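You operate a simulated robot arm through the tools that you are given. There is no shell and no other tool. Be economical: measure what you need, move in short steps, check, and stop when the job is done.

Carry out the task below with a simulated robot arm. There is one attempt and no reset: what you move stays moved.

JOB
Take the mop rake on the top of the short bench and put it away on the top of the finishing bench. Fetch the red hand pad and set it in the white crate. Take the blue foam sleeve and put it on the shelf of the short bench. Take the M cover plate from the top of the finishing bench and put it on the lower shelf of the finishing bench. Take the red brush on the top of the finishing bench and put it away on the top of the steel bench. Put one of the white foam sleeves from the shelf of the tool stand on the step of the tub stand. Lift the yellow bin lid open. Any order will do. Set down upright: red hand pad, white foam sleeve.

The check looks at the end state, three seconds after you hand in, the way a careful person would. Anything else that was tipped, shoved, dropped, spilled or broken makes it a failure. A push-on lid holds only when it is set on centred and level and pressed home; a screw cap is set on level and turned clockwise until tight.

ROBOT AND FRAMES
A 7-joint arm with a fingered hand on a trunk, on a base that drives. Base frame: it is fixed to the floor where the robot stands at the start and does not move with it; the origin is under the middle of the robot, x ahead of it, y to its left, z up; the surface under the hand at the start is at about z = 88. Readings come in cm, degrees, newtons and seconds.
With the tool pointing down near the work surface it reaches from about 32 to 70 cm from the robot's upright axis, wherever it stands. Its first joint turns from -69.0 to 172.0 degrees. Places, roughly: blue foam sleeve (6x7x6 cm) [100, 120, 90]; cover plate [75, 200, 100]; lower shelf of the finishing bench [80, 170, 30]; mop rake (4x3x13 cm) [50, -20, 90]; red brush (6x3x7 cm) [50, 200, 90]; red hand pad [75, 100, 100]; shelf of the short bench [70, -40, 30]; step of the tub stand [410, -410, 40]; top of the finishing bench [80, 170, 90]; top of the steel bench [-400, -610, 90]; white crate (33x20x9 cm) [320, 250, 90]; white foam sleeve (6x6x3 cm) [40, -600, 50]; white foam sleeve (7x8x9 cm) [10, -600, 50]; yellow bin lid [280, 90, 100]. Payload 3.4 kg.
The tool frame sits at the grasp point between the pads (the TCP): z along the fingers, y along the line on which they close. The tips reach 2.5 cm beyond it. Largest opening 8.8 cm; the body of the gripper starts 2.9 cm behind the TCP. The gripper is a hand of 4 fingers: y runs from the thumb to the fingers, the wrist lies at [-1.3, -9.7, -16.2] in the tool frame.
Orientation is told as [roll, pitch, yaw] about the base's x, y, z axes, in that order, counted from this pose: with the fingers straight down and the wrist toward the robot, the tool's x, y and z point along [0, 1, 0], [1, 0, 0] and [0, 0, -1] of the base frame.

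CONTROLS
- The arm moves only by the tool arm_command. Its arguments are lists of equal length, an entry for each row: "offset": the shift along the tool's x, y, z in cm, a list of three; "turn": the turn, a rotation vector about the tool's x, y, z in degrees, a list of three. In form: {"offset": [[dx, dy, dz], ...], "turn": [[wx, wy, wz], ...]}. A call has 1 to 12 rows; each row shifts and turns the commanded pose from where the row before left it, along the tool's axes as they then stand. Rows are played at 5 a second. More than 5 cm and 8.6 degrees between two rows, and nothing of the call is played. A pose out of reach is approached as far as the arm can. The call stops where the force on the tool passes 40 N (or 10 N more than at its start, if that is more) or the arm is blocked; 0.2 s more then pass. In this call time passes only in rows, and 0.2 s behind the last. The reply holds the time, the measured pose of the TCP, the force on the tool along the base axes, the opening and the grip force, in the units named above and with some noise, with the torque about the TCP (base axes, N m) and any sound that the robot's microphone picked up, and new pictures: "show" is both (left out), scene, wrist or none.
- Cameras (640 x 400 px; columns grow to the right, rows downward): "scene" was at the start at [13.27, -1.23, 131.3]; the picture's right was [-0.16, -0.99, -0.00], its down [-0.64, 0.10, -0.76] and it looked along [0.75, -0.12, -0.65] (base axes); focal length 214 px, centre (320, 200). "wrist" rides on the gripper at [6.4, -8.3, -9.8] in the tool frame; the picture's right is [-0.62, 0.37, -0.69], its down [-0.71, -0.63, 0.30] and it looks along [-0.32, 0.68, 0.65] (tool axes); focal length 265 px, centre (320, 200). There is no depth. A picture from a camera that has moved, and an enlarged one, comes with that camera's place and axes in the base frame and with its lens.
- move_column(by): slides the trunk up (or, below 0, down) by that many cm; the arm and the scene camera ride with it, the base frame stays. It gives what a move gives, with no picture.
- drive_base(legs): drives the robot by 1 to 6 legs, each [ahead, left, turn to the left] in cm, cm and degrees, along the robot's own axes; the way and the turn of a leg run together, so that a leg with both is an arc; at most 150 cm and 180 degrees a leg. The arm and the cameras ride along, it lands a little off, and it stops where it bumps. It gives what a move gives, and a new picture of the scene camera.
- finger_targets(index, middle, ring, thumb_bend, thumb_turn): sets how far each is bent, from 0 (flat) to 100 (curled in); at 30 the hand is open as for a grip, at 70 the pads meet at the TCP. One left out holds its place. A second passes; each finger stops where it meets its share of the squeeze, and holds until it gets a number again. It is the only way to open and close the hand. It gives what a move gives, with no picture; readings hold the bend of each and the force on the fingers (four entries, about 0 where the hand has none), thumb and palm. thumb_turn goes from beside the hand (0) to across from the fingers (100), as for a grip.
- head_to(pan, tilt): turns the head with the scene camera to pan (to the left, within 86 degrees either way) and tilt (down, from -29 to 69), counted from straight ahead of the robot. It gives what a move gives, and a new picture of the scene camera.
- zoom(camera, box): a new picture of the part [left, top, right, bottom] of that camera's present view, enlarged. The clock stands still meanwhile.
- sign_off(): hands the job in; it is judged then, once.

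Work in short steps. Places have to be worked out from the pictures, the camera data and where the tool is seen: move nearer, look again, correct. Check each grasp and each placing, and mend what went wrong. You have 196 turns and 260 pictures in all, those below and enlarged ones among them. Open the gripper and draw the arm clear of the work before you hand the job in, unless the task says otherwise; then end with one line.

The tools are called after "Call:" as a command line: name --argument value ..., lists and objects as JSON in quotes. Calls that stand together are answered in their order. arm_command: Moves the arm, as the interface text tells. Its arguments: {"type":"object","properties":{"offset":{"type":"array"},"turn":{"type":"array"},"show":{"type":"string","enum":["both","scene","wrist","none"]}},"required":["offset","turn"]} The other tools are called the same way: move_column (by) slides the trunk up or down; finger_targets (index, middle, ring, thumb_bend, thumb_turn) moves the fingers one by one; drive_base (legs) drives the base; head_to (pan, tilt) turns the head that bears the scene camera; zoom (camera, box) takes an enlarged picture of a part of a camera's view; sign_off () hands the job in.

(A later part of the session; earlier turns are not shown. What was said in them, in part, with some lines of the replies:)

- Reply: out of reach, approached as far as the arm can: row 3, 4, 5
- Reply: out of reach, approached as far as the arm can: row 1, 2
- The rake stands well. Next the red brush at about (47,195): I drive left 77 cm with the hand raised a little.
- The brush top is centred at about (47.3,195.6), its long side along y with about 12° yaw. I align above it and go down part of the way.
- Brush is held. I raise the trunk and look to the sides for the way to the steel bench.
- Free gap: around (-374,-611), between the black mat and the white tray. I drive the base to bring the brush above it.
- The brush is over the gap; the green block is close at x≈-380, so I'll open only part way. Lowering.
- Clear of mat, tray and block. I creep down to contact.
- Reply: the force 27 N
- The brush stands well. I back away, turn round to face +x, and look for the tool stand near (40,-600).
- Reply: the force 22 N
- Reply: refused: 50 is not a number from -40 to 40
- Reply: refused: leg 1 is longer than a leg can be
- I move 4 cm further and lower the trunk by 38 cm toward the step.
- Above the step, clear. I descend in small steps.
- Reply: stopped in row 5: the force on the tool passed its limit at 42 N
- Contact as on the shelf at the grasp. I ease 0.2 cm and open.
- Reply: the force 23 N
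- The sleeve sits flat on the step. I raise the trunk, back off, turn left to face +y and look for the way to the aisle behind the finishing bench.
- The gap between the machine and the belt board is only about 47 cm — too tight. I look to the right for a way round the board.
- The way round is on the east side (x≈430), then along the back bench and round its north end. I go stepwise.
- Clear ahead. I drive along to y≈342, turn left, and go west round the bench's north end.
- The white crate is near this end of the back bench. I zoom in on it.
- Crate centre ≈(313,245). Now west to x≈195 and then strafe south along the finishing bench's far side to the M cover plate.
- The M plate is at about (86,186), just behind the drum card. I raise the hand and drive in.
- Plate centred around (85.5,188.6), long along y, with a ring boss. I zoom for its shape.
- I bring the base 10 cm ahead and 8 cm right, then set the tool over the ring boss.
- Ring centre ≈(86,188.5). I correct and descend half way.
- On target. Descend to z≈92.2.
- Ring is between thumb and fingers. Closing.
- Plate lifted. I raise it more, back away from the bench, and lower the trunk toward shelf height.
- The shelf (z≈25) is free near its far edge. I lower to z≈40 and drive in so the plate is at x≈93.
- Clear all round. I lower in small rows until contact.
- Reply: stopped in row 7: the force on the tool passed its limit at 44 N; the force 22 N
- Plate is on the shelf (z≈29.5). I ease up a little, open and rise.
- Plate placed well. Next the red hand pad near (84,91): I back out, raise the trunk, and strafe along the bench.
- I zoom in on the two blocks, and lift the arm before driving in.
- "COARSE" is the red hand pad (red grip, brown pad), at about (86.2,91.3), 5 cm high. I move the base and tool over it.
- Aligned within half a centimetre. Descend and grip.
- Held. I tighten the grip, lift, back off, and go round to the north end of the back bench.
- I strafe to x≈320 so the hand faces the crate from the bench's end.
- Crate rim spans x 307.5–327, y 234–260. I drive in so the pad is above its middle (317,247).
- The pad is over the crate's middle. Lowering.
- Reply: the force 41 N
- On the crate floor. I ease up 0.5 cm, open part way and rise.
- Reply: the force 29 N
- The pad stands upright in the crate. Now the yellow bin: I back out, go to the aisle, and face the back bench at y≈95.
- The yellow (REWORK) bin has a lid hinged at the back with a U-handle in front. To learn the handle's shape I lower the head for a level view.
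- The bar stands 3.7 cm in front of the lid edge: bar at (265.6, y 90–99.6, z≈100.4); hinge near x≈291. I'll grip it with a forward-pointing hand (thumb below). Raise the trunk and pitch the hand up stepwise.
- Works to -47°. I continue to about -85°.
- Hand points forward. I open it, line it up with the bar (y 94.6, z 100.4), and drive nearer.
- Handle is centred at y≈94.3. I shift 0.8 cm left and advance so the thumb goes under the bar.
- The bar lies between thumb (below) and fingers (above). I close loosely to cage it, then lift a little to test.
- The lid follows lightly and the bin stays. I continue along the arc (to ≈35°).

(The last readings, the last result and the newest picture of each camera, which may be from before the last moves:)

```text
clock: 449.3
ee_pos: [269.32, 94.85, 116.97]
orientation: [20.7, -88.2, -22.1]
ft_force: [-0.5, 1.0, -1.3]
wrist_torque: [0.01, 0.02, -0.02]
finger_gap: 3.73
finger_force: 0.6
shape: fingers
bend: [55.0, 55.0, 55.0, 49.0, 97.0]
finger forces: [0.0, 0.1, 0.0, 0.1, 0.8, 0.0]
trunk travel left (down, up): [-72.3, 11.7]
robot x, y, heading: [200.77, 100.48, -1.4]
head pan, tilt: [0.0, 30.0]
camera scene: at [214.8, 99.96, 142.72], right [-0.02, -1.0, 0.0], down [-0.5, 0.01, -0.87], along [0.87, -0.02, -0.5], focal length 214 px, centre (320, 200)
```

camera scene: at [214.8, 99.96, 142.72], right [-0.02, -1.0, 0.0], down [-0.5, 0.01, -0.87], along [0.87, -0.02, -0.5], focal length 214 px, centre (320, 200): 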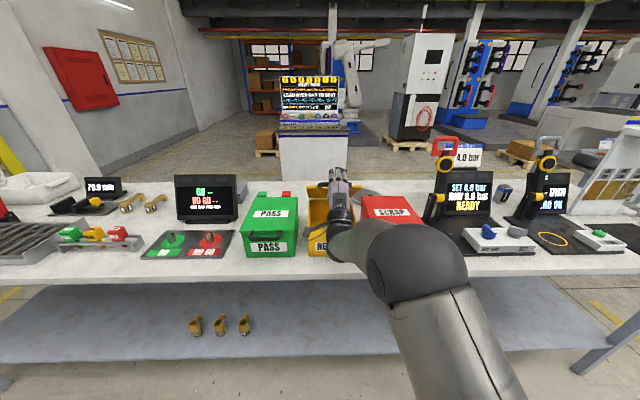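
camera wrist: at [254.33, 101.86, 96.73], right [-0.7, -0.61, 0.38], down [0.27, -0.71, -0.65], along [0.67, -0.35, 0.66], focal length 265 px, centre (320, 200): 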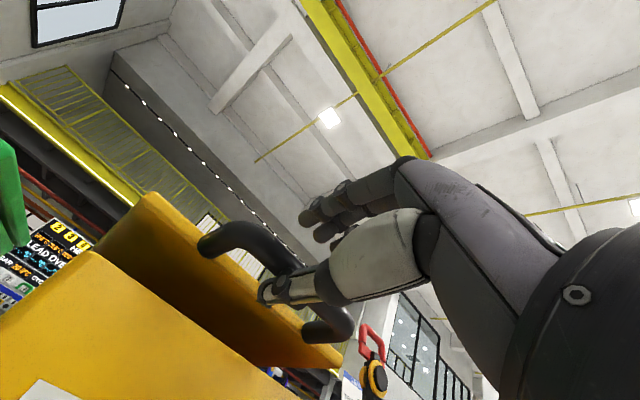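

Continuing to about 65°.

Call:
arm_command --offset '[[0, 1.8, 1.4], [0, 1.7, 1.5], [0, 1.5, 1.7], [0, 1.4, 1.8], [0, 1.2, 1.9], [0, 1.1, 2.0]]' --turn '[[0, 0, 0], [0, 0, 0], [0, 0, 0], [0, 0, 0], [0, 0, 0], [0, 0, 0]]' --show "both"

```text
clock: 450.7
ee_pos: [279.79, 94.44, 125.4]
orientation: [19.2, -88.1, -20.6]
ft_force: [0.4, 0.1, -0.7]
wrist_torque: [0.01, 0.03, 0.01]
finger_gap: 3.69
finger_force: 0.1
shape: fingers
bend: [55.0, 55.0, 55.0, 49.0, 97.0]
finger forces: [0.0, 0.0, 0.0, 0.1, 0.5, 0.0]
trunk travel left (down, up): [-72.3, 11.7]
robot x, y, heading: [200.8, 99.89, -0.9]
head pan, tilt: [0.0, 30.0]
camera scene: at [214.9, 99.94, 142.71], right [-0.02, -1.0, 0.0], down [-0.5, 0.01, -0.87], along [0.87, -0.02, -0.5], focal length 214 px, centre (320, 200)
camera wrist: at [269.93, 101.12, 117.36], right [-0.7, -0.61, 0.38], down [0.27, -0.71, -0.65], along [0.67, -0.35, 0.66], focal length 265 px, centre (320, 200)
```

scene: 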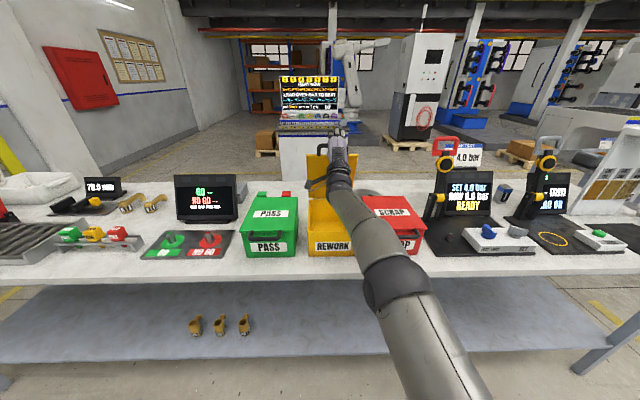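
wrist: 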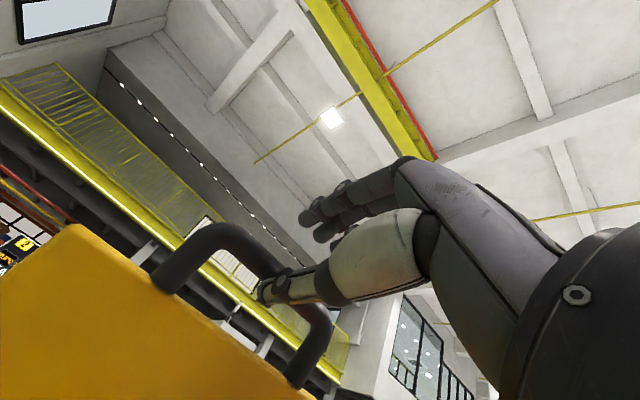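

At about 68°. I go on along the arc to about 85°.

Call:
arm_command --offset '[[0, 0.9, 2.1], [0, 0.7, 2.2], [0, 0.5, 2.2], [0, 0.3, 2.2]]' --turn '[[0, 0, 0], [0, 0, 0], [0, 0, 0], [0, 0, 0]]' --show "both"

```text
clock: 451.7
ee_pos: [280.24, 93.04, 126.7]
orientation: [20.3, -88.2, -21.7]
ft_force: [-0.2, 0.3, 1.0]
wrist_torque: [0.02, 0.03, 0.0]
finger_gap: 3.64
finger_force: 0.2
shape: fingers
bend: [55.0, 55.0, 55.0, 50.0, 97.0]
finger forces: [0.0, 0.0, 0.0, 0.0, 0.2, 0.1]
out of reach, approached as far as the arm can: row 1, 2, 3, 4
trunk travel left (down, up): [-72.3, 11.7]
robot x, y, heading: [200.88, 100.04, -1.3]
head pan, tilt: [0.0, 30.0]
camera scene: at [214.76, 99.97, 142.72], right [-0.02, -1.0, 0.0], down [-0.5, 0.01, -0.87], along [0.87, -0.02, -0.5], focal length 214 px, centre (320, 200)
camera wrist: at [270.42, 99.74, 118.65], right [-0.7, -0.61, 0.38], down [0.27, -0.71, -0.65], along [0.66, -0.35, 0.66], focal length 265 px, centre (320, 200)
```

scene: 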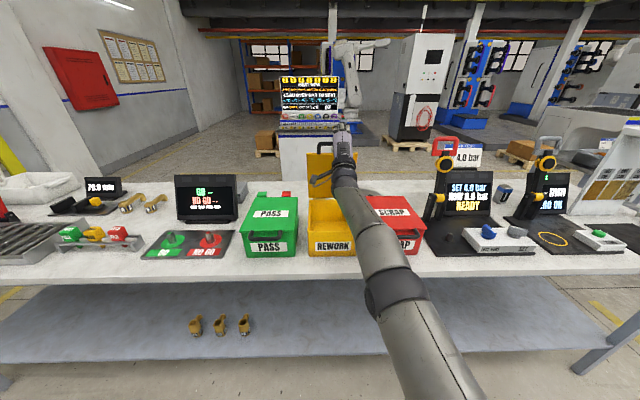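
wrist: 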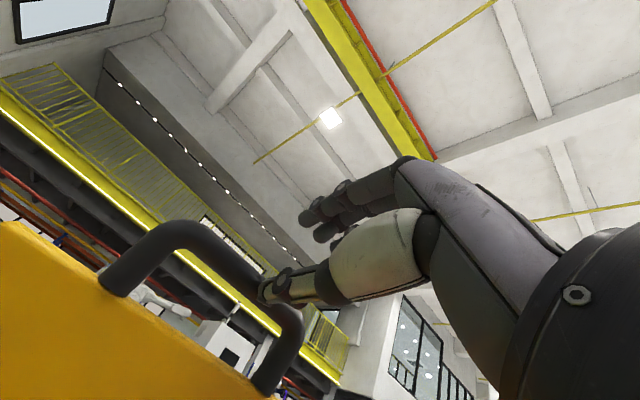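

Arm is at its limit; the base can push it on: I drive ahead in two short legs and watch.

Call:
drive_base --legs '[[6, 0, 0]]'

Call:
drive_base --legs '[[6, 0, 0]]'

Call:
zoom --camera "scene" --box '[250, 120, 410, 280]'

```text
clock: 452.7
ee_pos: [286.49, 92.87, 126.46]
orientation: [19.9, -88.0, -21.3]
ft_force: [0.3, -0.6, -0.9]
wrist_torque: [0.03, -0.01, 0.01]
finger_gap: 3.83
finger_force: 0.7
shape: fingers
bend: [55.0, 55.0, 55.0, 48.0, 97.0]
finger forces: [0.0, 0.0, 0.0, 0.0, 0.8, 0.0]
trunk travel left (down, up): [-72.3, 11.7]
robot x, y, heading: [206.98, 99.8, -1.2]
head pan, tilt: [0.0, 30.0]
camera scene: at [221.0, 99.8, 142.69], right [-0.02, -1.0, 0.0], down [-0.5, 0.01, -0.87], along [0.86, -0.02, -0.5], focal length 214 px, centre (320, 200)
```

scene: 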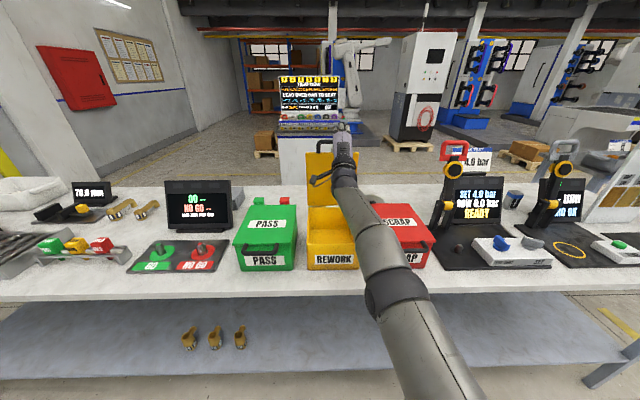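

```text
clock: 453.6
ee_pos: [292.46, 92.76, 126.35]
orientation: [19.7, -88.1, -20.9]
ft_force: [0.3, 0.1, -2.3]
wrist_torque: [-0.02, 0.0, 0.01]
finger_gap: 3.93
finger_force: 0.6
shape: fingers
bend: [55.0, 55.0, 55.0, 48.0, 97.0]
finger forces: [0.0, 0.0, 0.0, 0.0, 1.2, 0.1]
trunk travel left (down, up): [-72.3, 11.7]
robot x, y, heading: [212.65, 99.59, -1.2]
head pan, tilt: [0.0, 30.0]
camera scene: at [226.92, 99.66, 142.7], right [-0.02, -1.0, 0.0], down [-0.5, 0.01, -0.87], along [0.86, -0.02, -0.5], focal length 214 px, centre (320, 200)
```

scene: 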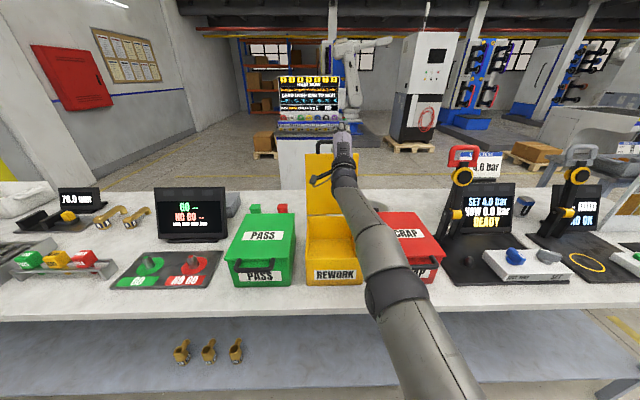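

```text
2.50 times, centred on (330, 200) of scene
camera zoom: at [226.92, 99.66, 142.7], right [-0.02, -1.0, 0.0], down [-0.5, 0.01, -0.87], along [0.86, -0.02, -0.5], focal length 536 px, centre (295, 200)
```

zoom: 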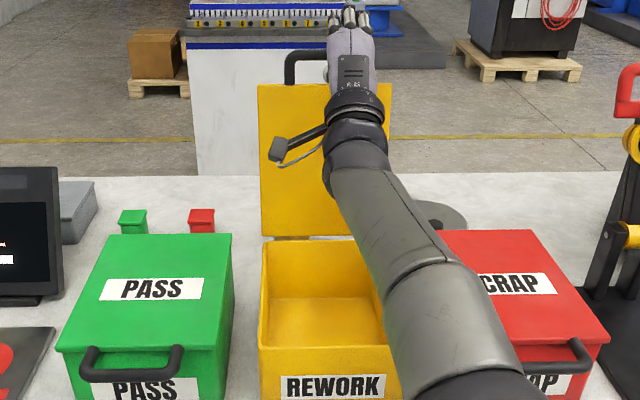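

The lid is about vertical or slightly past. One more short push to be sure it leans back.

Call:
drive_base --legs '[[4, 0, 0]]'

Call:
arm_command --offset '[[0, 0, 0]]' --turn '[[0, 0, 0]]' --show "wrist"

```text
clock: 454.5
ee_pos: [296.62, 92.69, 126.33]
orientation: [18.3, -88.0, -19.7]
ft_force: [-1.4, -1.4, -6.5]
wrist_torque: [0.0, -0.03, 0.03]
finger_gap: 4.31
finger_force: 3.3
shape: fingers
bend: [55.0, 55.0, 55.0, 46.0, 97.0]
finger forces: [0.0, 0.1, 0.0, 0.0, 6.3, 0.0]
trunk travel left (down, up): [-72.3, 11.7]
robot x, y, heading: [216.93, 99.73, -1.3]
head pan, tilt: [0.0, 30.0]
camera scene: at [231.01, 99.55, 142.68], right [-0.02, -1.0, 0.0], down [-0.5, 0.01, -0.86], along [0.86, -0.02, -0.5], focal length 214 px, centre (320, 200)
```

scene: 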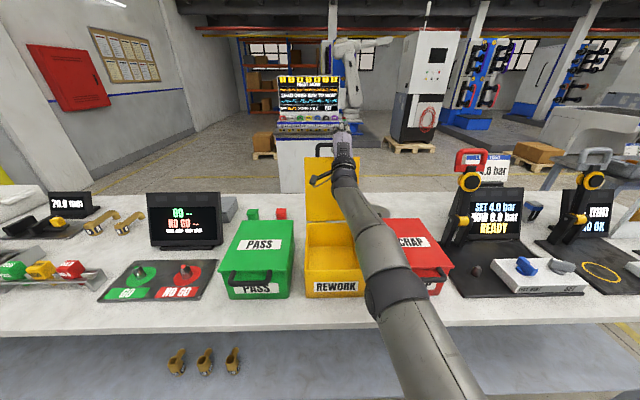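

```text
clock: 454.9
ee_pos: [296.39, 92.58, 126.22]
orientation: [16.3, -87.9, -17.9]
ft_force: [-0.9, 0.2, -5.7]
wrist_torque: [-0.02, -0.01, -0.04]
finger_gap: 4.22
finger_force: 3.2
shape: fingers
bend: [55.0, 55.0, 55.0, 47.0, 97.0]
finger forces: [0.1, 0.0, 0.0, 0.0, 6.6, 0.1]
trunk travel left (down, up): [-72.3, 11.7]
robot x, y, heading: [216.9, 99.58, -1.3]
head pan, tilt: [0.0, 30.0]
camera wrist: at [286.52, 99.31, 118.35], right [-0.7, -0.61, 0.39], down [0.26, -0.71, -0.65], along [0.67, -0.35, 0.66], focal length 265 px, centre (320, 200)
```

wrist: 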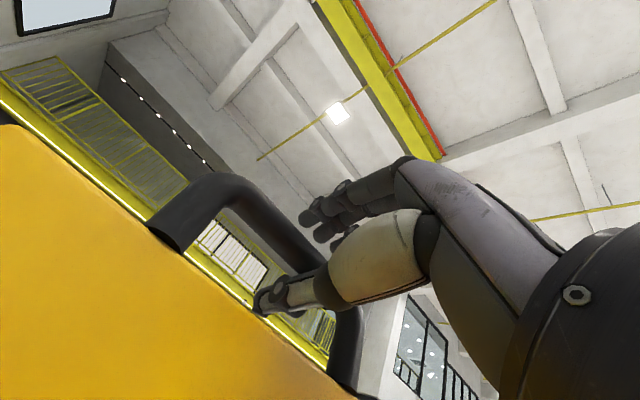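

The lid leans back past vertical. I open the fingers and straighten the thumb, then ease down slightly and look.

Call:
finger_targets --index 25 --middle 25 --ring 25 --thumb_bend 38

Call:
arm_command --offset '[[0, 0, -0.5]]' --turn '[[0, 0, 0]]' --show "wrist"

```text
clock: 455.9
ee_pos: [296.32, 92.55, 126.47]
orientation: [19.3, -88.0, -20.8]
ft_force: [0.1, 0.9, -0.7]
wrist_torque: [-0.02, -0.02, 0.0]
finger_gap: 8.31
finger_force: 0.2
shape: fingers
bend: [25.0, 25.0, 25.0, 38.0, 97.0]
finger forces: [0.0, 0.0, 0.0, 0.0, 0.2, 0.0]
trunk travel left (down, up): [-72.3, 11.7]
robot x, y, heading: [216.67, 99.55, -1.4]
head pan, tilt: [0.0, 30.0]
```

```text
clock: 456.3
ee_pos: [295.74, 92.57, 126.47]
orientation: [20.5, -88.2, -21.8]
ft_force: [-0.1, 0.5, 0.7]
wrist_torque: [0.0, 0.0, -0.02]
finger_gap: 8.25
finger_force: 0.1
shape: fingers
bend: [25.0, 25.0, 25.0, 38.0, 97.0]
finger forces: [0.1, 0.1, 0.0, 0.0, 0.1, 0.0]
trunk travel left (down, up): [-72.3, 11.7]
robot x, y, heading: [216.62, 99.87, -1.4]
head pan, tilt: [0.0, 30.0]
camera wrist: at [285.77, 99.34, 118.63], right [-0.7, -0.61, 0.38], down [0.27, -0.71, -0.65], along [0.66, -0.35, 0.66], focal length 265 px, centre (320, 200)
```

wrist: 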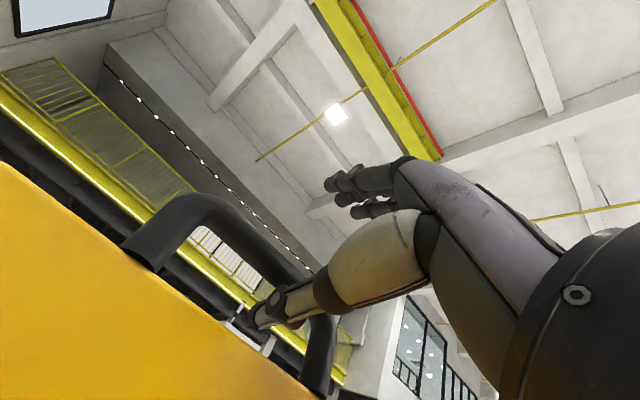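

No contact forces now. I withdraw straight back.

Call:
drive_base --legs '[[-6, 0, 0]]'

Call:
drive_base --legs '[[-22, 0, 0]]'

Call:
zoom --camera "scene" --box '[250, 120, 410, 280]'

```text
clock: 457.3
ee_pos: [289.75, 92.69, 126.66]
orientation: [19.9, -88.2, -21.2]
ft_force: [0.2, 0.5, -0.8]
wrist_torque: [-0.01, 0.04, 0.0]
finger_gap: 8.27
finger_force: 0.1
shape: fingers
bend: [25.0, 25.0, 25.0, 38.0, 97.0]
finger forces: [0.0, 0.1, 0.1, 0.0, 0.0, 0.0]
trunk travel left (down, up): [-72.3, 11.7]
robot x, y, heading: [210.7, 99.83, -1.3]
head pan, tilt: [0.0, 30.0]
camera scene: at [224.67, 99.71, 142.73], right [-0.02, -1.0, 0.0], down [-0.5, 0.01, -0.87], along [0.87, -0.02, -0.5], focal length 214 px, centre (320, 200)
```

scene: 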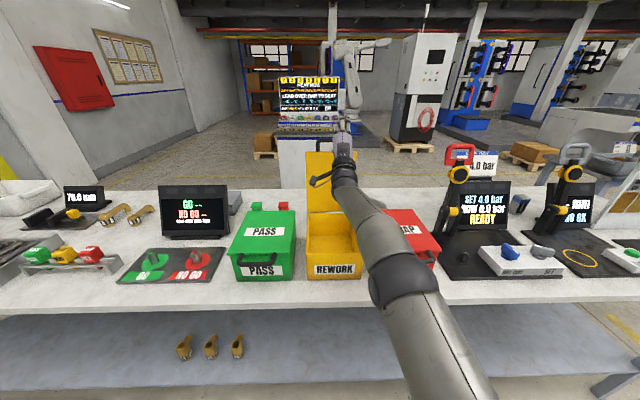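

```text
clock: 459.0
ee_pos: [267.69, 93.24, 126.54]
orientation: [19.4, -88.2, -21.0]
ft_force: [1.0, -0.2, 0.1]
wrist_torque: [0.04, 0.03, 0.0]
finger_gap: 8.27
finger_force: 0.1
shape: fingers
bend: [25.0, 25.0, 25.0, 38.0, 97.0]
finger forces: [0.0, 0.0, 0.1, 0.0, 0.0, 0.0]
trunk travel left (down, up): [-72.3, 11.7]
robot x, y, heading: [188.29, 100.18, -1.6]
head pan, tilt: [0.0, 30.0]
camera scene: at [202.61, 100.22, 142.73], right [-0.03, -1.0, 0.0], down [-0.5, 0.01, -0.87], along [0.87, -0.02, -0.5], focal length 214 px, centre (320, 200)
```

scene: 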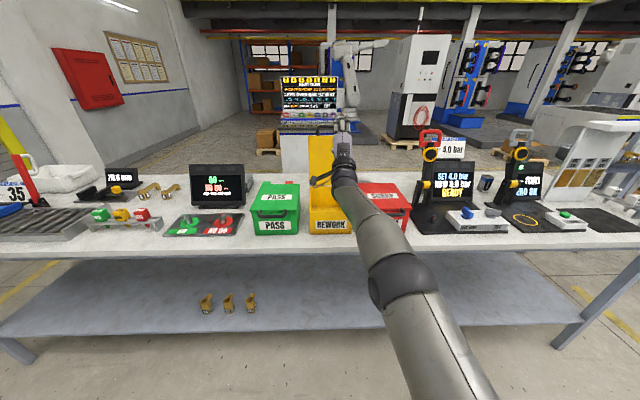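

```text
2.50 times, centred on (330, 200) of scene
camera zoom: at [202.61, 100.22, 142.73], right [-0.03, -1.0, 0.0], down [-0.5, 0.01, -0.87], along [0.87, -0.02, -0.5], focal length 536 px, centre (295, 200)
```

zoom: 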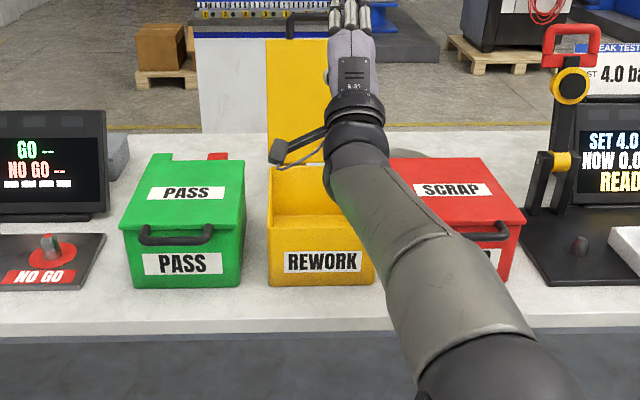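

The lid stays open. Now I retract the arm and bring the hand back to pointing down.

Call:
arm_command --offset '[[0, 0, -4], [0, 0, -4], [0, 0, -4], [0, 0, -4]]' --turn '[[0, 0, 0], [0, 0, 0], [0, 0, 0], [0, 0, 0]]' --show "none"

Call:
arm_command --offset '[[0, 0, 0], [0, 0, 0], [0, 0, 0], [0, 0, 0], [0, 0, 0], [0, 0, 0], [0, 0, 0], [0, 0, 0], [0, 0, 0], [0, 0, 0], [0, 0, 0]]' --turn '[[8, 0, 0], [8, 0, 0], [8, 0, 0], [8, 0, 0], [8, 0, 0], [8, 0, 0], [8, 0, 0], [8, 0, 0], [8, 0, 0], [8, 0, 0], [8, 0, 0]]' --show "none"

Call:
finger_targets --index 30 --middle 30 --ring 30 --thumb_bend 30

```text
clock: 460.0
ee_pos: [251.58, 93.74, 126.92]
orientation: [21.7, -88.2, -23.3]
ft_force: [-0.6, 0.1, 0.5]
wrist_torque: [0.02, 0.0, -0.01]
finger_gap: 8.26
finger_force: 0.1
shape: fingers
bend: [25.0, 25.0, 25.0, 38.0, 97.0]
finger forces: [0.0, 0.1, 0.0, 0.0, 0.0, 0.0]
trunk travel left (down, up): [-72.3, 11.7]
robot x, y, heading: [188.62, 100.39, -1.5]
head pan, tilt: [0.0, 30.0]
```

```text
clock: 462.4
ee_pos: [251.84, 93.56, 126.76]
orientation: [0.6, -0.7, -1.6]
ft_force: [-0.1, 0.2, 0.4]
wrist_torque: [-0.02, 0.0, 0.01]
finger_gap: 8.27
finger_force: 0.2
shape: fingers
bend: [25.0, 25.0, 25.0, 38.0, 97.0]
finger forces: [0.0, 0.0, 0.0, 0.0, 0.0, 0.1]
trunk travel left (down, up): [-72.3, 11.7]
robot x, y, heading: [188.82, 100.59, -1.3]
head pan, tilt: [0.0, 30.0]
```

```text
clock: 463.4
ee_pos: [251.74, 93.64, 126.9]
orientation: [0.7, -1.1, -1.6]
ft_force: [-1.3, 0.1, -0.1]
wrist_torque: [0.01, 0.01, -0.01]
finger_gap: 8.46
finger_force: 0.1
shape: fingers
bend: [30.0, 30.0, 30.0, 30.0, 97.0]
finger forces: [0.0, 0.1, 0.1, 0.0, 0.0, 0.0]
trunk travel left (down, up): [-72.3, 11.7]
robot x, y, heading: [188.77, 100.01, -1.4]
head pan, tilt: [0.0, 30.0]
```

Now I turn round and come above the blue sleeve near (104,124).

Call:
drive_base --legs '[[0, 0, 180], [0, -16, 1.4], [20, 0, 0]]'

Call:
arm_command --offset '[[0, 0, 4], [0, 0, 4]]' --turn '[[0, 0, 0], [0, 0, 0]]' --show "wrist"

Call:
zoom --camera "scene" --box '[220, 180, 420, 305]'

```text
clock: 473.5
ee_pos: [104.6, 116.73, 126.88]
orientation: [0.7, -1.2, -176.7]
ft_force: [-0.5, -0.5, -1.0]
wrist_torque: [0.0, 0.01, -0.02]
finger_gap: 8.46
finger_force: 0.1
shape: fingers
bend: [30.0, 30.0, 30.0, 30.0, 97.0]
finger forces: [0.1, 0.0, 0.0, 0.0, 0.0, 0.0]
trunk travel left (down, up): [-72.3, 11.7]
robot x, y, heading: [168.11, 115.2, -176.4]
head pan, tilt: [0.0, 30.0]
camera scene: at [153.81, 114.59, 142.71], right [-0.06, 1.0, 0.0], down [0.5, 0.03, -0.87], along [-0.86, -0.05, -0.5], focal length 214 px, centre (320, 200)
```

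scene: 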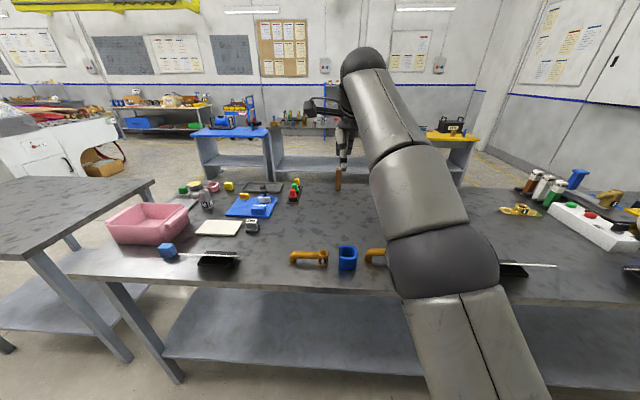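

```text
clock: 474.1
ee_pos: [104.4, 116.55, 118.75]
orientation: [0.7, -1.1, -176.6]
ft_force: [-0.7, 0.5, 0.3]
wrist_torque: [-0.03, -0.02, -0.01]
finger_gap: 8.47
finger_force: 0.1
shape: fingers
bend: [30.0, 30.0, 30.0, 30.0, 97.0]
finger forces: [0.0, 0.1, 0.0, 0.1, 0.0, 0.1]
trunk travel left (down, up): [-72.3, 11.7]
robot x, y, heading: [167.83, 115.14, -176.6]
head pan, tilt: [0.0, 30.0]
camera wrist: at [113.26, 110.69, 128.56], right [-0.39, 0.61, 0.69], down [0.58, 0.75, -0.32], along [-0.71, 0.27, -0.64], focal length 265 px, centre (320, 200)
```

wrist: 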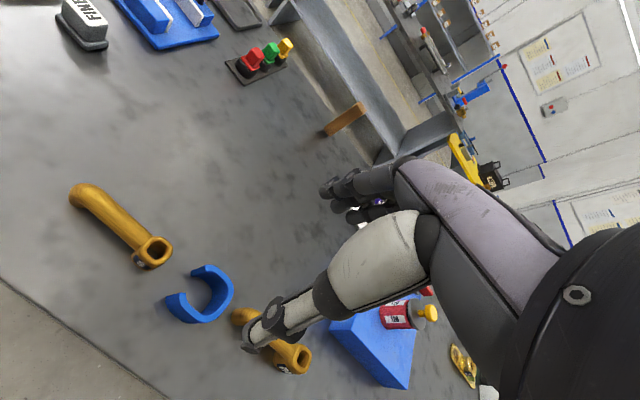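

```text
3.20 times, centred on (320, 242) of scene
camera zoom: at [153.72, 114.63, 142.7], right [-0.06, 1.0, 0.0], down [0.5, 0.03, -0.87], along [-0.86, -0.05, -0.5], focal length 686 px, centre (320, 64)
```

zoom: 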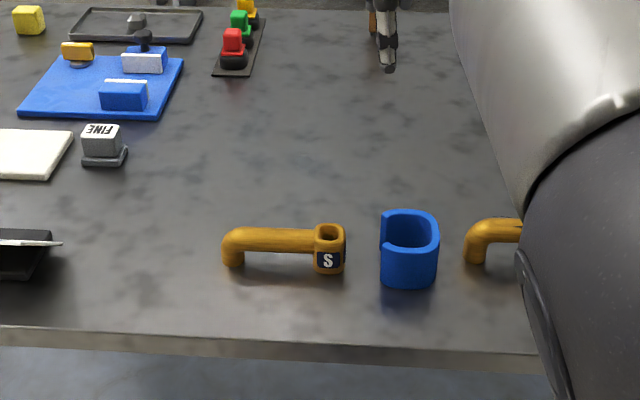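

The sleeve spans x≈98.5–105.5, y≈117–123.5, opening toward the S tap. I open the hand wider and align above it.

Call:
finger_targets --index 22 --middle 22 --ring 22 --thumb_bend 22

Call:
arm_command --offset '[[-2, 1, 0], [-2, 1.3, 0], [0, 0, 4], [0, 0, 4]]' --turn '[[1.6, 0, 3.3], [0, 0, 0], [0, 0, 0], [0, 0, 0]]' --show "wrist"

```text
clock: 475.1
ee_pos: [104.52, 116.59, 118.95]
orientation: [0.7, -1.0, -176.6]
ft_force: [-0.1, 0.6, 0.5]
wrist_torque: [-0.01, 0.04, 0.02]
finger_gap: 9.98
finger_force: 0.0
shape: fingers
bend: [22.0, 22.0, 22.0, 22.0, 97.0]
finger forces: [0.1, 0.1, 0.0, 0.1, 0.1, 0.0]
trunk travel left (down, up): [-72.3, 11.7]
robot x, y, heading: [167.86, 115.34, -176.5]
head pan, tilt: [0.0, 30.0]
```

```text
clock: 476.1
ee_pos: [102.04, 120.46, 110.8]
orientation: [0.6, 0.5, -179.8]
ft_force: [0.6, -0.5, -1.0]
wrist_torque: [0.03, 0.04, 0.03]
finger_gap: 9.97
finger_force: 0.0
shape: fingers
bend: [22.0, 22.0, 22.0, 22.0, 97.0]
finger forces: [0.0, 0.0, 0.0, 0.1, 0.0, 0.0]
trunk travel left (down, up): [-72.3, 11.7]
robot x, y, heading: [167.86, 115.59, -176.4]
head pan, tilt: [0.0, 30.0]
camera wrist: at [110.36, 114.05, 120.83], right [-0.38, 0.63, 0.68], down [0.63, 0.71, -0.31], along [-0.68, 0.31, -0.66], focal length 265 px, centre (320, 200)
```

wrist: 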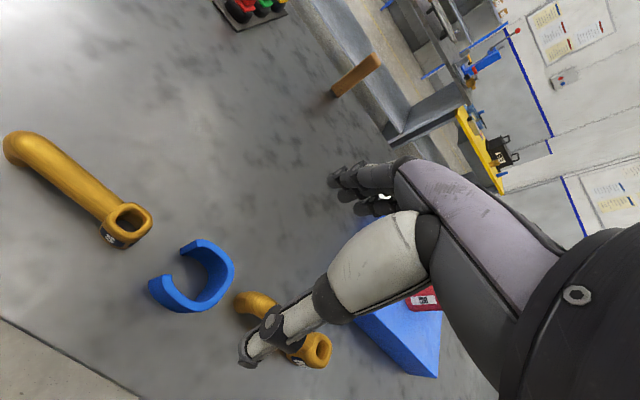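

Centred. I descend to z≈92.6 in steps.

Call:
arm_command --offset '[[0, 0, 4], [0, 0, 4], [0, 0, 3]]' --turn '[[0, 0, 0], [0, 0, 0], [0, 0, 0]]' --show "wrist"

Call:
zoom --camera "scene" --box '[280, 200, 420, 290]'

```text
clock: 476.9
ee_pos: [102.21, 120.26, 99.83]
orientation: [0.6, 0.6, -179.9]
ft_force: [0.8, -0.5, -0.8]
wrist_torque: [-0.01, 0.02, 0.01]
finger_gap: 9.97
finger_force: 0.1
shape: fingers
bend: [22.0, 22.0, 22.0, 22.0, 97.0]
finger forces: [0.0, 0.0, 0.1, 0.0, 0.1, 0.0]
trunk travel left (down, up): [-72.3, 11.7]
robot x, y, heading: [167.89, 115.58, -176.3]
head pan, tilt: [0.0, 30.0]
camera wrist: at [110.43, 113.87, 109.78], right [-0.38, 0.63, 0.68], down [0.63, 0.71, -0.31], along [-0.68, 0.31, -0.66], focal length 265 px, centre (320, 200)
```

wrist: 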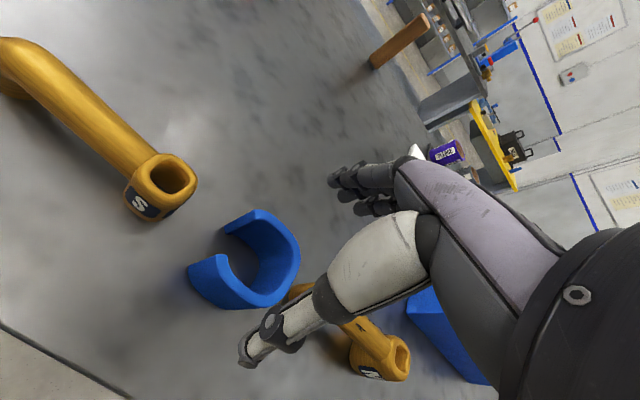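

```text
4.44 times, centred on (350, 245) of scene
camera zoom: at [153.79, 114.61, 142.72], right [-0.06, 1.0, 0.0], down [0.5, 0.03, -0.87], along [-0.86, -0.05, -0.5], focal length 953 px, centre (187, 0)
```

zoom: 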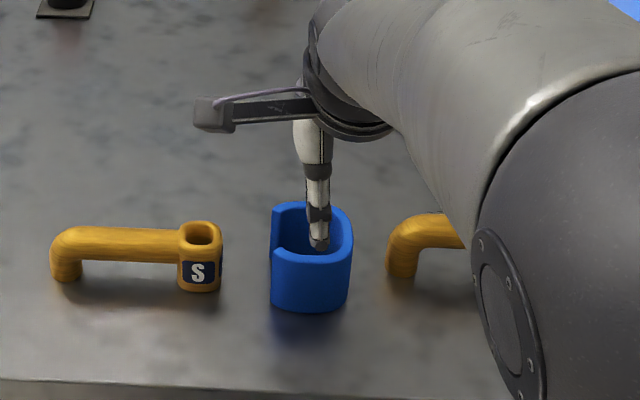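

Good. I shift 0.3 cm and descend the rest.

Call:
arm_command --offset '[[-0.2, -0.4, 2.5], [0, 0, 2.5], [0, 0, 2.0]]' --turn '[[0, 0, 0], [0, 0, 0], [0, 0, 0]]' --show "wrist"

Call:
zoom --camera "scene" --box '[280, 200, 420, 290]'

```text
clock: 477.7
ee_pos: [102.58, 120.37, 92.87]
orientation: [0.7, 0.4, -180.0]
ft_force: [0.4, 0.5, 0.5]
wrist_torque: [-0.01, 0.0, 0.03]
finger_gap: 9.97
finger_force: 0.0
shape: fingers
bend: [22.0, 22.0, 22.0, 22.0, 97.0]
finger forces: [0.1, 0.0, 0.0, 0.0, 0.0, 0.1]
trunk travel left (down, up): [-72.3, 11.7]
robot x, y, heading: [167.83, 114.98, -176.5]
head pan, tilt: [0.0, 30.0]
camera wrist: at [110.89, 114.0, 102.8], right [-0.38, 0.63, 0.68], down [0.63, 0.71, -0.31], along [-0.68, 0.31, -0.66], focal length 265 px, centre (320, 200)
```

wrist: 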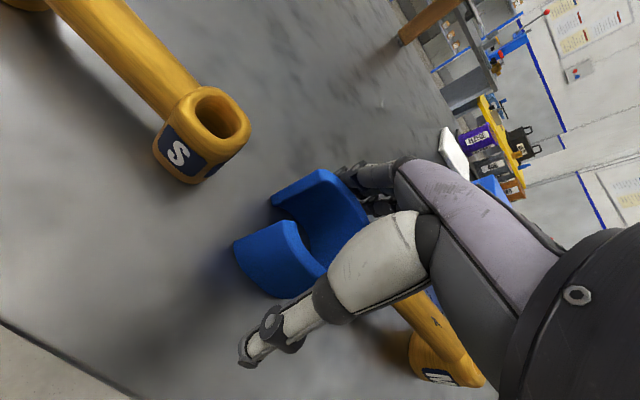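

```text
4.44 times, centred on (350, 245) of scene
camera zoom: at [153.82, 114.61, 142.72], right [-0.06, 1.0, 0.0], down [0.5, 0.03, -0.87], along [-0.86, -0.05, -0.5], focal length 953 px, centre (187, 0)
```

zoom: 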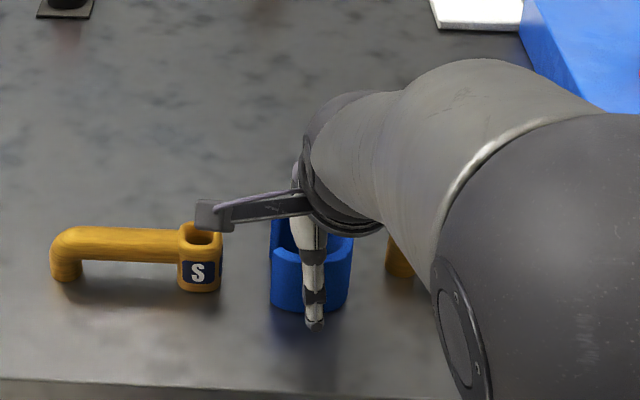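

Thumb outside in front, fingers behind. Closing.

Call:
finger_targets --index 55 --middle 55 --ring 55 --thumb_bend 55

Call:
arm_command --offset '[[0, 0, -1], [0, 0, -2], [0, 0, -3]]' --turn '[[0, 0, 0], [0, 0, 0], [0, 0, 0]]' --show "wrist"

Call:
zoom --camera "scene" --box '[280, 180, 420, 270]'

```text
clock: 478.7
ee_pos: [102.67, 120.37, 92.87]
orientation: [0.7, 0.3, -179.8]
ft_force: [-1.7, -0.2, 3.3]
wrist_torque: [0.01, 0.19, 0.01]
finger_gap: 6.13
finger_force: 19.9
shape: fingers
bend: [43.0, 47.0, 50.0, 42.0, 96.0]
finger forces: [11.1, 6.1, 3.1, 0.0, 19.7, 0.0]
trunk travel left (down, up): [-72.3, 11.7]
robot x, y, heading: [167.88, 115.5, -176.6]
head pan, tilt: [0.0, 30.0]
```

```text
clock: 479.5
ee_pos: [102.76, 120.45, 98.83]
orientation: [0.6, 0.6, -179.8]
ft_force: [0.2, -0.3, 0.2]
wrist_torque: [0.0, -0.01, 0.0]
finger_gap: 6.13
finger_force: 19.0
shape: fingers
bend: [43.0, 48.0, 51.0, 42.0, 96.0]
finger forces: [10.7, 5.6, 2.7, 0.0, 20.0, 0.0]
trunk travel left (down, up): [-72.3, 11.7]
robot x, y, heading: [168.08, 115.25, -176.6]
head pan, tilt: [0.0, 30.0]
camera wrist: at [110.99, 114.08, 108.91], right [-0.38, 0.63, 0.68], down [0.63, 0.71, -0.31], along [-0.68, 0.31, -0.66], focal length 265 px, centre (320, 200)
```

wrist: 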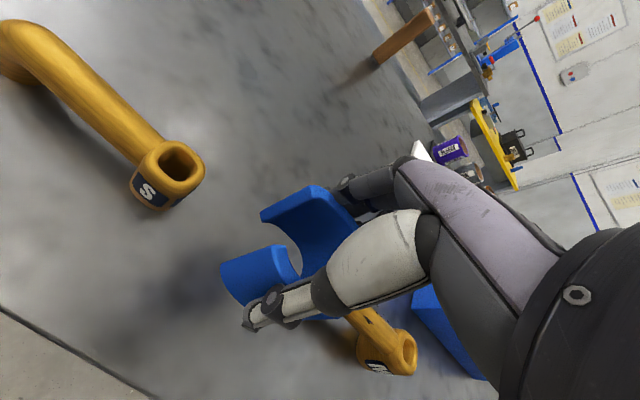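

```text
4.44 times, centred on (350, 225) of scene
camera zoom: at [153.94, 114.6, 142.72], right [-0.06, 1.0, 0.0], down [0.5, 0.03, -0.87], along [-0.86, -0.05, -0.5], focal length 953 px, centre (187, 89)
```

zoom: 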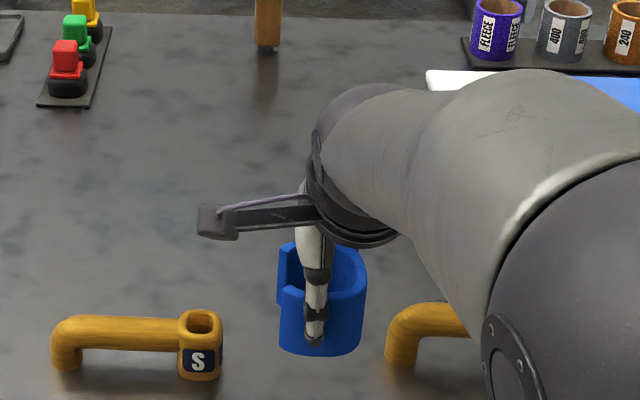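

Lifted. I back off, strafe south to the short bench, and lower the trunk to shelf height.

Call:
arm_command --offset '[[0, 0, -4]]' --turn '[[0, 0, 0]]' --show "none"

Call:
drive_base --legs '[[-35, 0, 0], [0, 0, -3.5], [0, 140, 0], [0, 25, 0]]'

Call:
move_column --by -40

Call:
head_to --pan 0 --tilt 28

```text
clock: 479.9
ee_pos: [102.69, 120.51, 103.07]
orientation: [0.7, 0.5, -179.7]
ft_force: [0.0, -0.1, -0.5]
wrist_torque: [0.03, 0.01, -0.03]
finger_gap: 6.13
finger_force: 19.5
shape: fingers
bend: [43.0, 48.0, 51.0, 42.0, 96.0]
finger forces: [10.7, 5.5, 2.7, 0.1, 19.7, 0.1]
trunk travel left (down, up): [-72.3, 11.7]
robot x, y, heading: [167.72, 115.29, -176.5]
head pan, tilt: [0.0, 30.0]
```

```text
clock: 490.7
ee_pos: [138.75, -40.52, 102.86]
orientation: [0.7, 0.4, 177.1]
ft_force: [-0.3, 0.5, 0.1]
wrist_torque: [-0.01, 0.0, -0.01]
finger_gap: 6.14
finger_force: 19.6
shape: fingers
bend: [43.0, 48.0, 51.0, 42.0, 96.0]
finger forces: [10.7, 5.5, 2.7, 0.1, 19.7, 0.0]
trunk travel left (down, up): [-72.3, 11.7]
robot x, y, heading: [203.32, -49.28, -179.7]
head pan, tilt: [0.0, 30.0]
camera scene: at [189.56, -49.27, 142.72], right [-0.01, 1.0, 0.0], down [0.5, 0.0, -0.87], along [-0.87, -0.01, -0.5], focal length 214 px, centre (320, 200)
```

scene: 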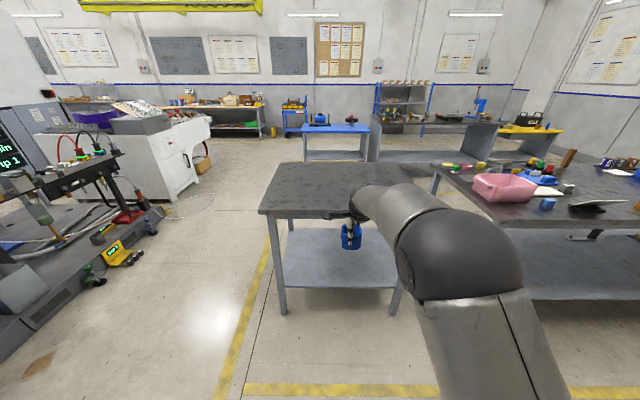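

```text
clock: 494.5
ee_pos: [138.72, -40.43, 63.06]
orientation: [0.7, 0.5, 177.1]
ft_force: [0.0, -0.5, -0.4]
wrist_torque: [-0.04, 0.0, 0.0]
finger_gap: 6.16
finger_force: 19.6
shape: fingers
bend: [43.0, 48.0, 51.0, 42.0, 96.0]
finger forces: [10.7, 5.5, 2.6, 0.0, 19.7, 0.1]
trunk travel left (down, up): [-32.3, 51.7]
robot x, y, heading: [203.86, -49.1, -179.8]
head pan, tilt: [0.0, 30.0]
```

```text
clock: 495.1
ee_pos: [138.67, -40.51, 62.84]
orientation: [0.6, 0.4, 177.1]
ft_force: [-0.7, -0.3, 0.0]
wrist_torque: [-0.01, 0.01, 0.0]
finger_gap: 6.15
finger_force: 18.7
shape: fingers
bend: [43.0, 48.0, 51.0, 42.0, 96.0]
finger forces: [10.7, 5.6, 2.7, 0.1, 19.6, 0.1]
trunk travel left (down, up): [-32.3, 51.7]
robot x, y, heading: [203.6, -49.19, -179.9]
head pan, tilt: [0.0, 28.0]
camera scene: at [189.49, -49.2, 103.04], right [-0.01, 1.0, 0.0], down [0.47, 0.0, -0.88], along [-0.88, -0.01, -0.47], focal length 214 px, centre (320, 200)
```

scene: 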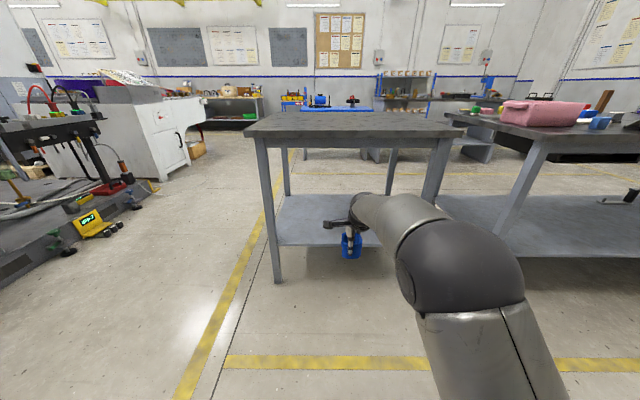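

The short bench's shelf (z≈28) is empty. I lower to z≈43 and drive in.

Call:
move_column --by -20

Call:
drive_base --legs '[[52, 0, 0]]'

Call:
arm_command --offset '[[0, 0, 2.5], [0, 0, 2], [0, 0, 1.5]]' --turn '[[0, 0, 0], [0, 0, 0], [0, 0, 0]]' --show "wrist"

```text
clock: 497.3
ee_pos: [138.72, -40.56, 42.96]
orientation: [0.7, 0.4, 177.1]
ft_force: [0.0, 0.7, -0.1]
wrist_torque: [0.03, 0.02, -0.05]
finger_gap: 6.13
finger_force: 19.3
shape: fingers
bend: [43.0, 48.0, 51.0, 42.0, 96.0]
finger forces: [10.7, 5.5, 2.6, 0.1, 19.6, 0.0]
trunk travel left (down, up): [-12.3, 71.7]
robot x, y, heading: [203.78, -49.43, -179.7]
head pan, tilt: [0.0, 28.0]
```

```text
clock: 500.3
ee_pos: [86.59, -40.92, 42.92]
orientation: [0.7, 0.5, 177.1]
ft_force: [0.0, 0.6, -0.3]
wrist_torque: [0.01, 0.0, 0.0]
finger_gap: 6.15
finger_force: 19.2
shape: fingers
bend: [43.0, 48.0, 51.0, 42.0, 96.0]
finger forces: [10.7, 5.5, 2.8, 0.1, 19.7, 0.1]
trunk travel left (down, up): [-12.3, 71.7]
robot x, y, heading: [151.59, -49.55, -179.7]
head pan, tilt: [0.0, 28.0]
camera scene: at [137.34, -49.58, 83.04], right [-0.01, 1.0, 0.0], down [0.47, 0.0, -0.88], along [-0.88, -0.01, -0.47], focal length 214 px, centre (320, 200)
```

scene: 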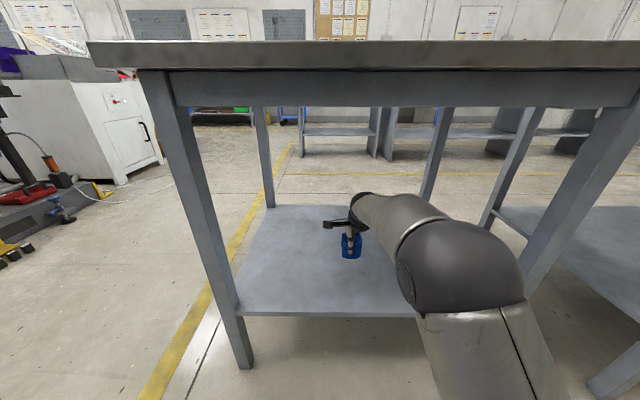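

```text
clock: 501.1
ee_pos: [86.59, -40.96, 36.82]
orientation: [0.6, 0.6, 177.1]
ft_force: [-0.4, 0.6, -0.8]
wrist_torque: [0.0, 0.02, 0.01]
finger_gap: 6.15
finger_force: 19.1
shape: fingers
bend: [43.0, 48.0, 51.0, 42.0, 96.0]
finger forces: [10.7, 5.5, 2.7, 0.1, 19.7, 0.1]
trunk travel left (down, up): [-12.3, 71.7]
robot x, y, heading: [151.52, -49.95, -179.7]
head pan, tilt: [0.0, 28.0]
camera wrist: at [94.51, -47.79, 46.92], right [-0.34, 0.65, 0.68], down [0.67, 0.68, -0.31], along [-0.66, 0.35, -0.66], focal length 265 px, centre (320, 200)
```

wrist: 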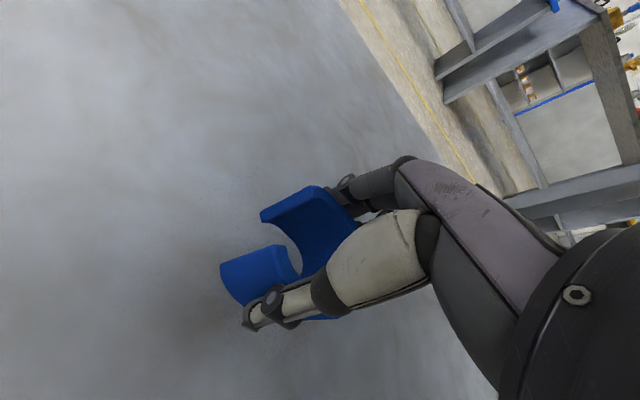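

Nearly at the shelf; creeping to contact.

Call:
arm_command --offset '[[0, 0, 0.5], [0, 0, 0.4], [0, 0, 0.4], [0, 0, 0.4], [0, 0, 0.4], [0, 0, 0.4], [0, 0, 0.4], [0, 0, 0.4], [0, 0, 0.4]]' --turn '[[0, 0, 0], [0, 0, 0], [0, 0, 0], [0, 0, 0], [0, 0, 0], [0, 0, 0], [0, 0, 0], [0, 0, 0], [0, 0, 0]]' --show "none"

```text
clock: 503.1
ee_pos: [86.59, -41.11, 34.2]
orientation: [0.9, -0.6, 177.1]
ft_force: [1.3, -0.8, 40.3]
wrist_torque: [0.01, -0.05, 0.03]
finger_gap: 6.22
finger_force: 23.9
shape: fingers
bend: [44.0, 48.0, 51.0, 44.0, 95.0]
finger forces: [12.3, 5.8, 3.2, 0.1, 26.9, 0.0]
trunk travel left (down, up): [-12.3, 71.7]
robot x, y, heading: [151.34, -49.54, -179.8]
head pan, tilt: [0.0, 28.0]
```

Contact. I ease up, open, and rise.

Call:
arm_command --offset '[[0, 0, -0.5]]' --turn '[[0, 0, 0]]' --show "none"

Call:
finger_targets --index 22 --middle 22 --ring 22 --thumb_bend 22

Call:
arm_command --offset '[[0, 0, -2], [0, 0, -3], [0, 0, -4], [0, 0, -3]]' --turn '[[0, 0, 0], [0, 0, 0], [0, 0, 0], [0, 0, 0]]' --show "both"

```text
clock: 503.5
ee_pos: [86.57, -41.01, 34.4]
orientation: [0.7, -0.1, 177.1]
ft_force: [-5.7, -1.2, 27.6]
wrist_torque: [0.04, 0.12, 0.03]
finger_gap: 6.2
finger_force: 22.6
shape: fingers
bend: [43.0, 48.0, 50.0, 46.0, 95.0]
finger forces: [13.7, 6.8, 3.8, 0.0, 21.4, 0.1]
trunk travel left (down, up): [-12.3, 71.7]
robot x, y, heading: [151.36, -49.54, -179.5]
head pan, tilt: [0.0, 28.0]
```

```text
clock: 504.5
ee_pos: [86.72, -40.91, 33.78]
orientation: [0.7, 0.6, 177.1]
ft_force: [0.2, 0.0, -0.2]
wrist_torque: [-0.03, 0.01, 0.01]
finger_gap: 9.96
finger_force: 0.1
shape: fingers
bend: [22.0, 22.0, 22.0, 22.0, 97.0]
finger forces: [0.0, 0.1, 0.0, 0.0, 0.1, 0.0]
trunk travel left (down, up): [-12.3, 71.7]
robot x, y, heading: [151.69, -49.55, -179.7]
head pan, tilt: [0.0, 28.0]
```

```text
clock: 505.5
ee_pos: [86.46, -40.85, 45.74]
orientation: [0.7, 0.7, 177.1]
ft_force: [0.1, 0.1, 0.0]
wrist_torque: [0.04, -0.03, 0.0]
finger_gap: 9.95
finger_force: 0.0
shape: fingers
bend: [22.0, 22.0, 22.0, 22.0, 97.0]
finger forces: [0.0, 0.1, 0.1, 0.0, 0.0, 0.1]
trunk travel left (down, up): [-12.3, 71.7]
robot x, y, heading: [151.5, -49.77, -179.4]
head pan, tilt: [0.0, 28.0]
camera scene: at [137.34, -49.58, 83.03], right [-0.01, 1.0, 0.0], down [0.47, 0.0, -0.88], along [-0.88, -0.01, -0.47], focal length 214 px, centre (320, 200)
camera wrist: at [94.44, -47.67, 55.82], right [-0.34, 0.65, 0.68], down [0.67, 0.68, -0.31], along [-0.66, 0.35, -0.66], focal length 265 px, centre (320, 200)
```

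scene: 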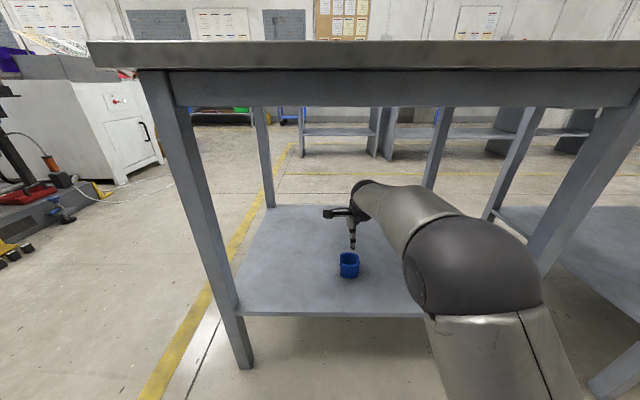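
wrist: 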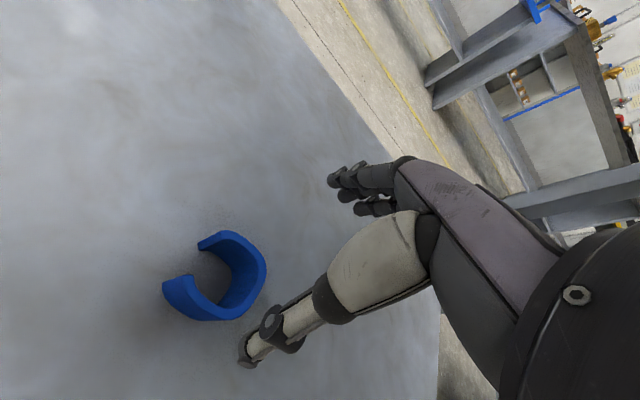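

The sleeve stands on the shelf. I back out, raise the arm, and turn to verify the lid is still open.

Call:
drive_base --legs '[[-48, 0, 0]]'

Call:
move_column --by 40

Call:
drive_base --legs '[[0, 0, -120]]'

Call:
zoom --camera "scene" --box '[0, 0, 320, 200]'

```text
clock: 508.4
ee_pos: [134.81, -40.63, 45.67]
orientation: [0.8, 0.6, 177.2]
ft_force: [-0.2, 0.2, 0.4]
wrist_torque: [-0.01, 0.0, -0.01]
finger_gap: 9.97
finger_force: 0.1
shape: fingers
bend: [22.0, 22.0, 22.0, 22.0, 97.0]
finger forces: [0.0, 0.1, 0.0, 0.0, 0.1, 0.1]
trunk travel left (down, up): [-12.3, 71.7]
robot x, y, heading: [199.65, -49.06, -179.5]
head pan, tilt: [0.0, 28.0]
camera scene: at [185.61, -49.2, 83.04], right [-0.01, 1.0, 0.0], down [0.47, 0.0, -0.88], along [-0.88, -0.01, -0.47], focal length 214 px, centre (320, 200)
```

scene: 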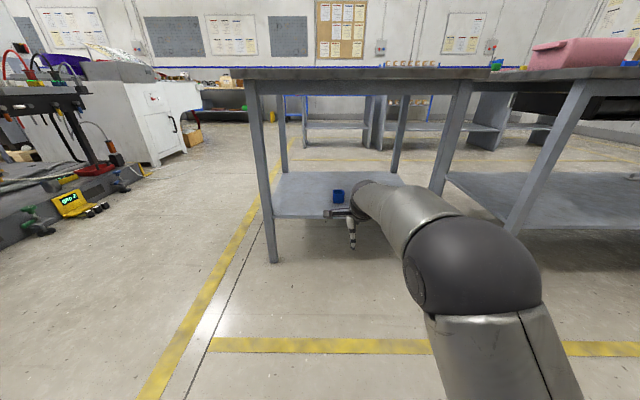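

```text
clock: 512.2
ee_pos: [134.85, -40.7, 85.8]
orientation: [0.7, 0.5, 177.2]
ft_force: [-0.2, 0.2, 0.2]
wrist_torque: [-0.04, 0.0, 0.0]
finger_gap: 9.97
finger_force: 0.1
shape: fingers
bend: [22.0, 22.0, 22.0, 22.0, 97.0]
finger forces: [0.1, 0.0, 0.0, 0.0, 0.1, 0.0]
trunk travel left (down, up): [-52.3, 31.7]
robot x, y, heading: [199.85, -49.36, -179.5]
head pan, tilt: [0.0, 28.0]
```

```text
clock: 517.6
ee_pos: [239.72, 2.99, 85.86]
orientation: [0.7, 0.5, 57.3]
ft_force: [-0.8, -0.2, -0.4]
wrist_torque: [0.02, 0.0, 0.03]
finger_gap: 9.99
finger_force: 0.0
shape: fingers
bend: [22.0, 22.0, 22.0, 22.0, 97.0]
finger forces: [0.0, 0.1, 0.1, 0.0, 0.1, 0.0]
trunk travel left (down, up): [-52.3, 31.7]
robot x, y, heading: [199.79, -49.07, 60.5]
head pan, tilt: [0.0, 28.0]
camera scene: at [206.68, -36.77, 123.04], right [0.87, -0.49, 0.0], down [-0.23, -0.41, -0.88], along [0.43, 0.77, -0.47], focal length 214 px, centre (320, 200)
```

scene: 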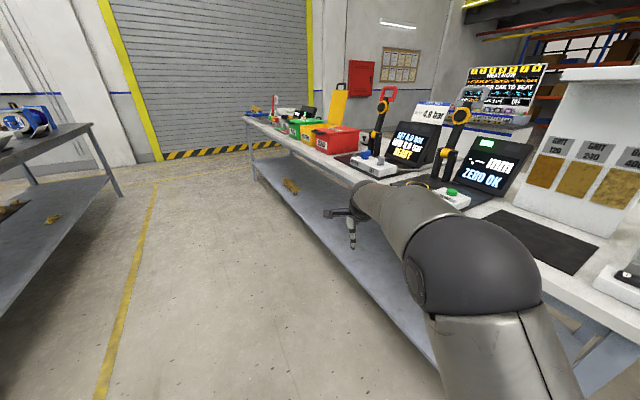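

```text
2.00 times, centred on (160, 100) of scene
camera zoom: at [206.68, -36.77, 123.04], right [0.87, -0.49, 0.0], down [-0.23, -0.41, -0.88], along [0.43, 0.77, -0.47], focal length 429 px, centre (640, 400)
```

zoom: 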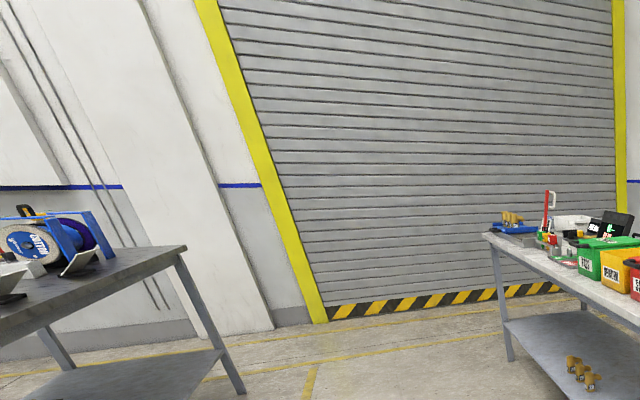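

The yellow lid is still open, leaning back, and every other item was seen in its place. The hand is open and the arm is clear, so I hand in.

Call:
sign_off

```text
The job is handed in.
```

I finished all seven tasks and handed the job in, with the hand open and the arm clear. Each item was seen in place after I let it go, and the yellow bin lid was still standing open when I checked it last.
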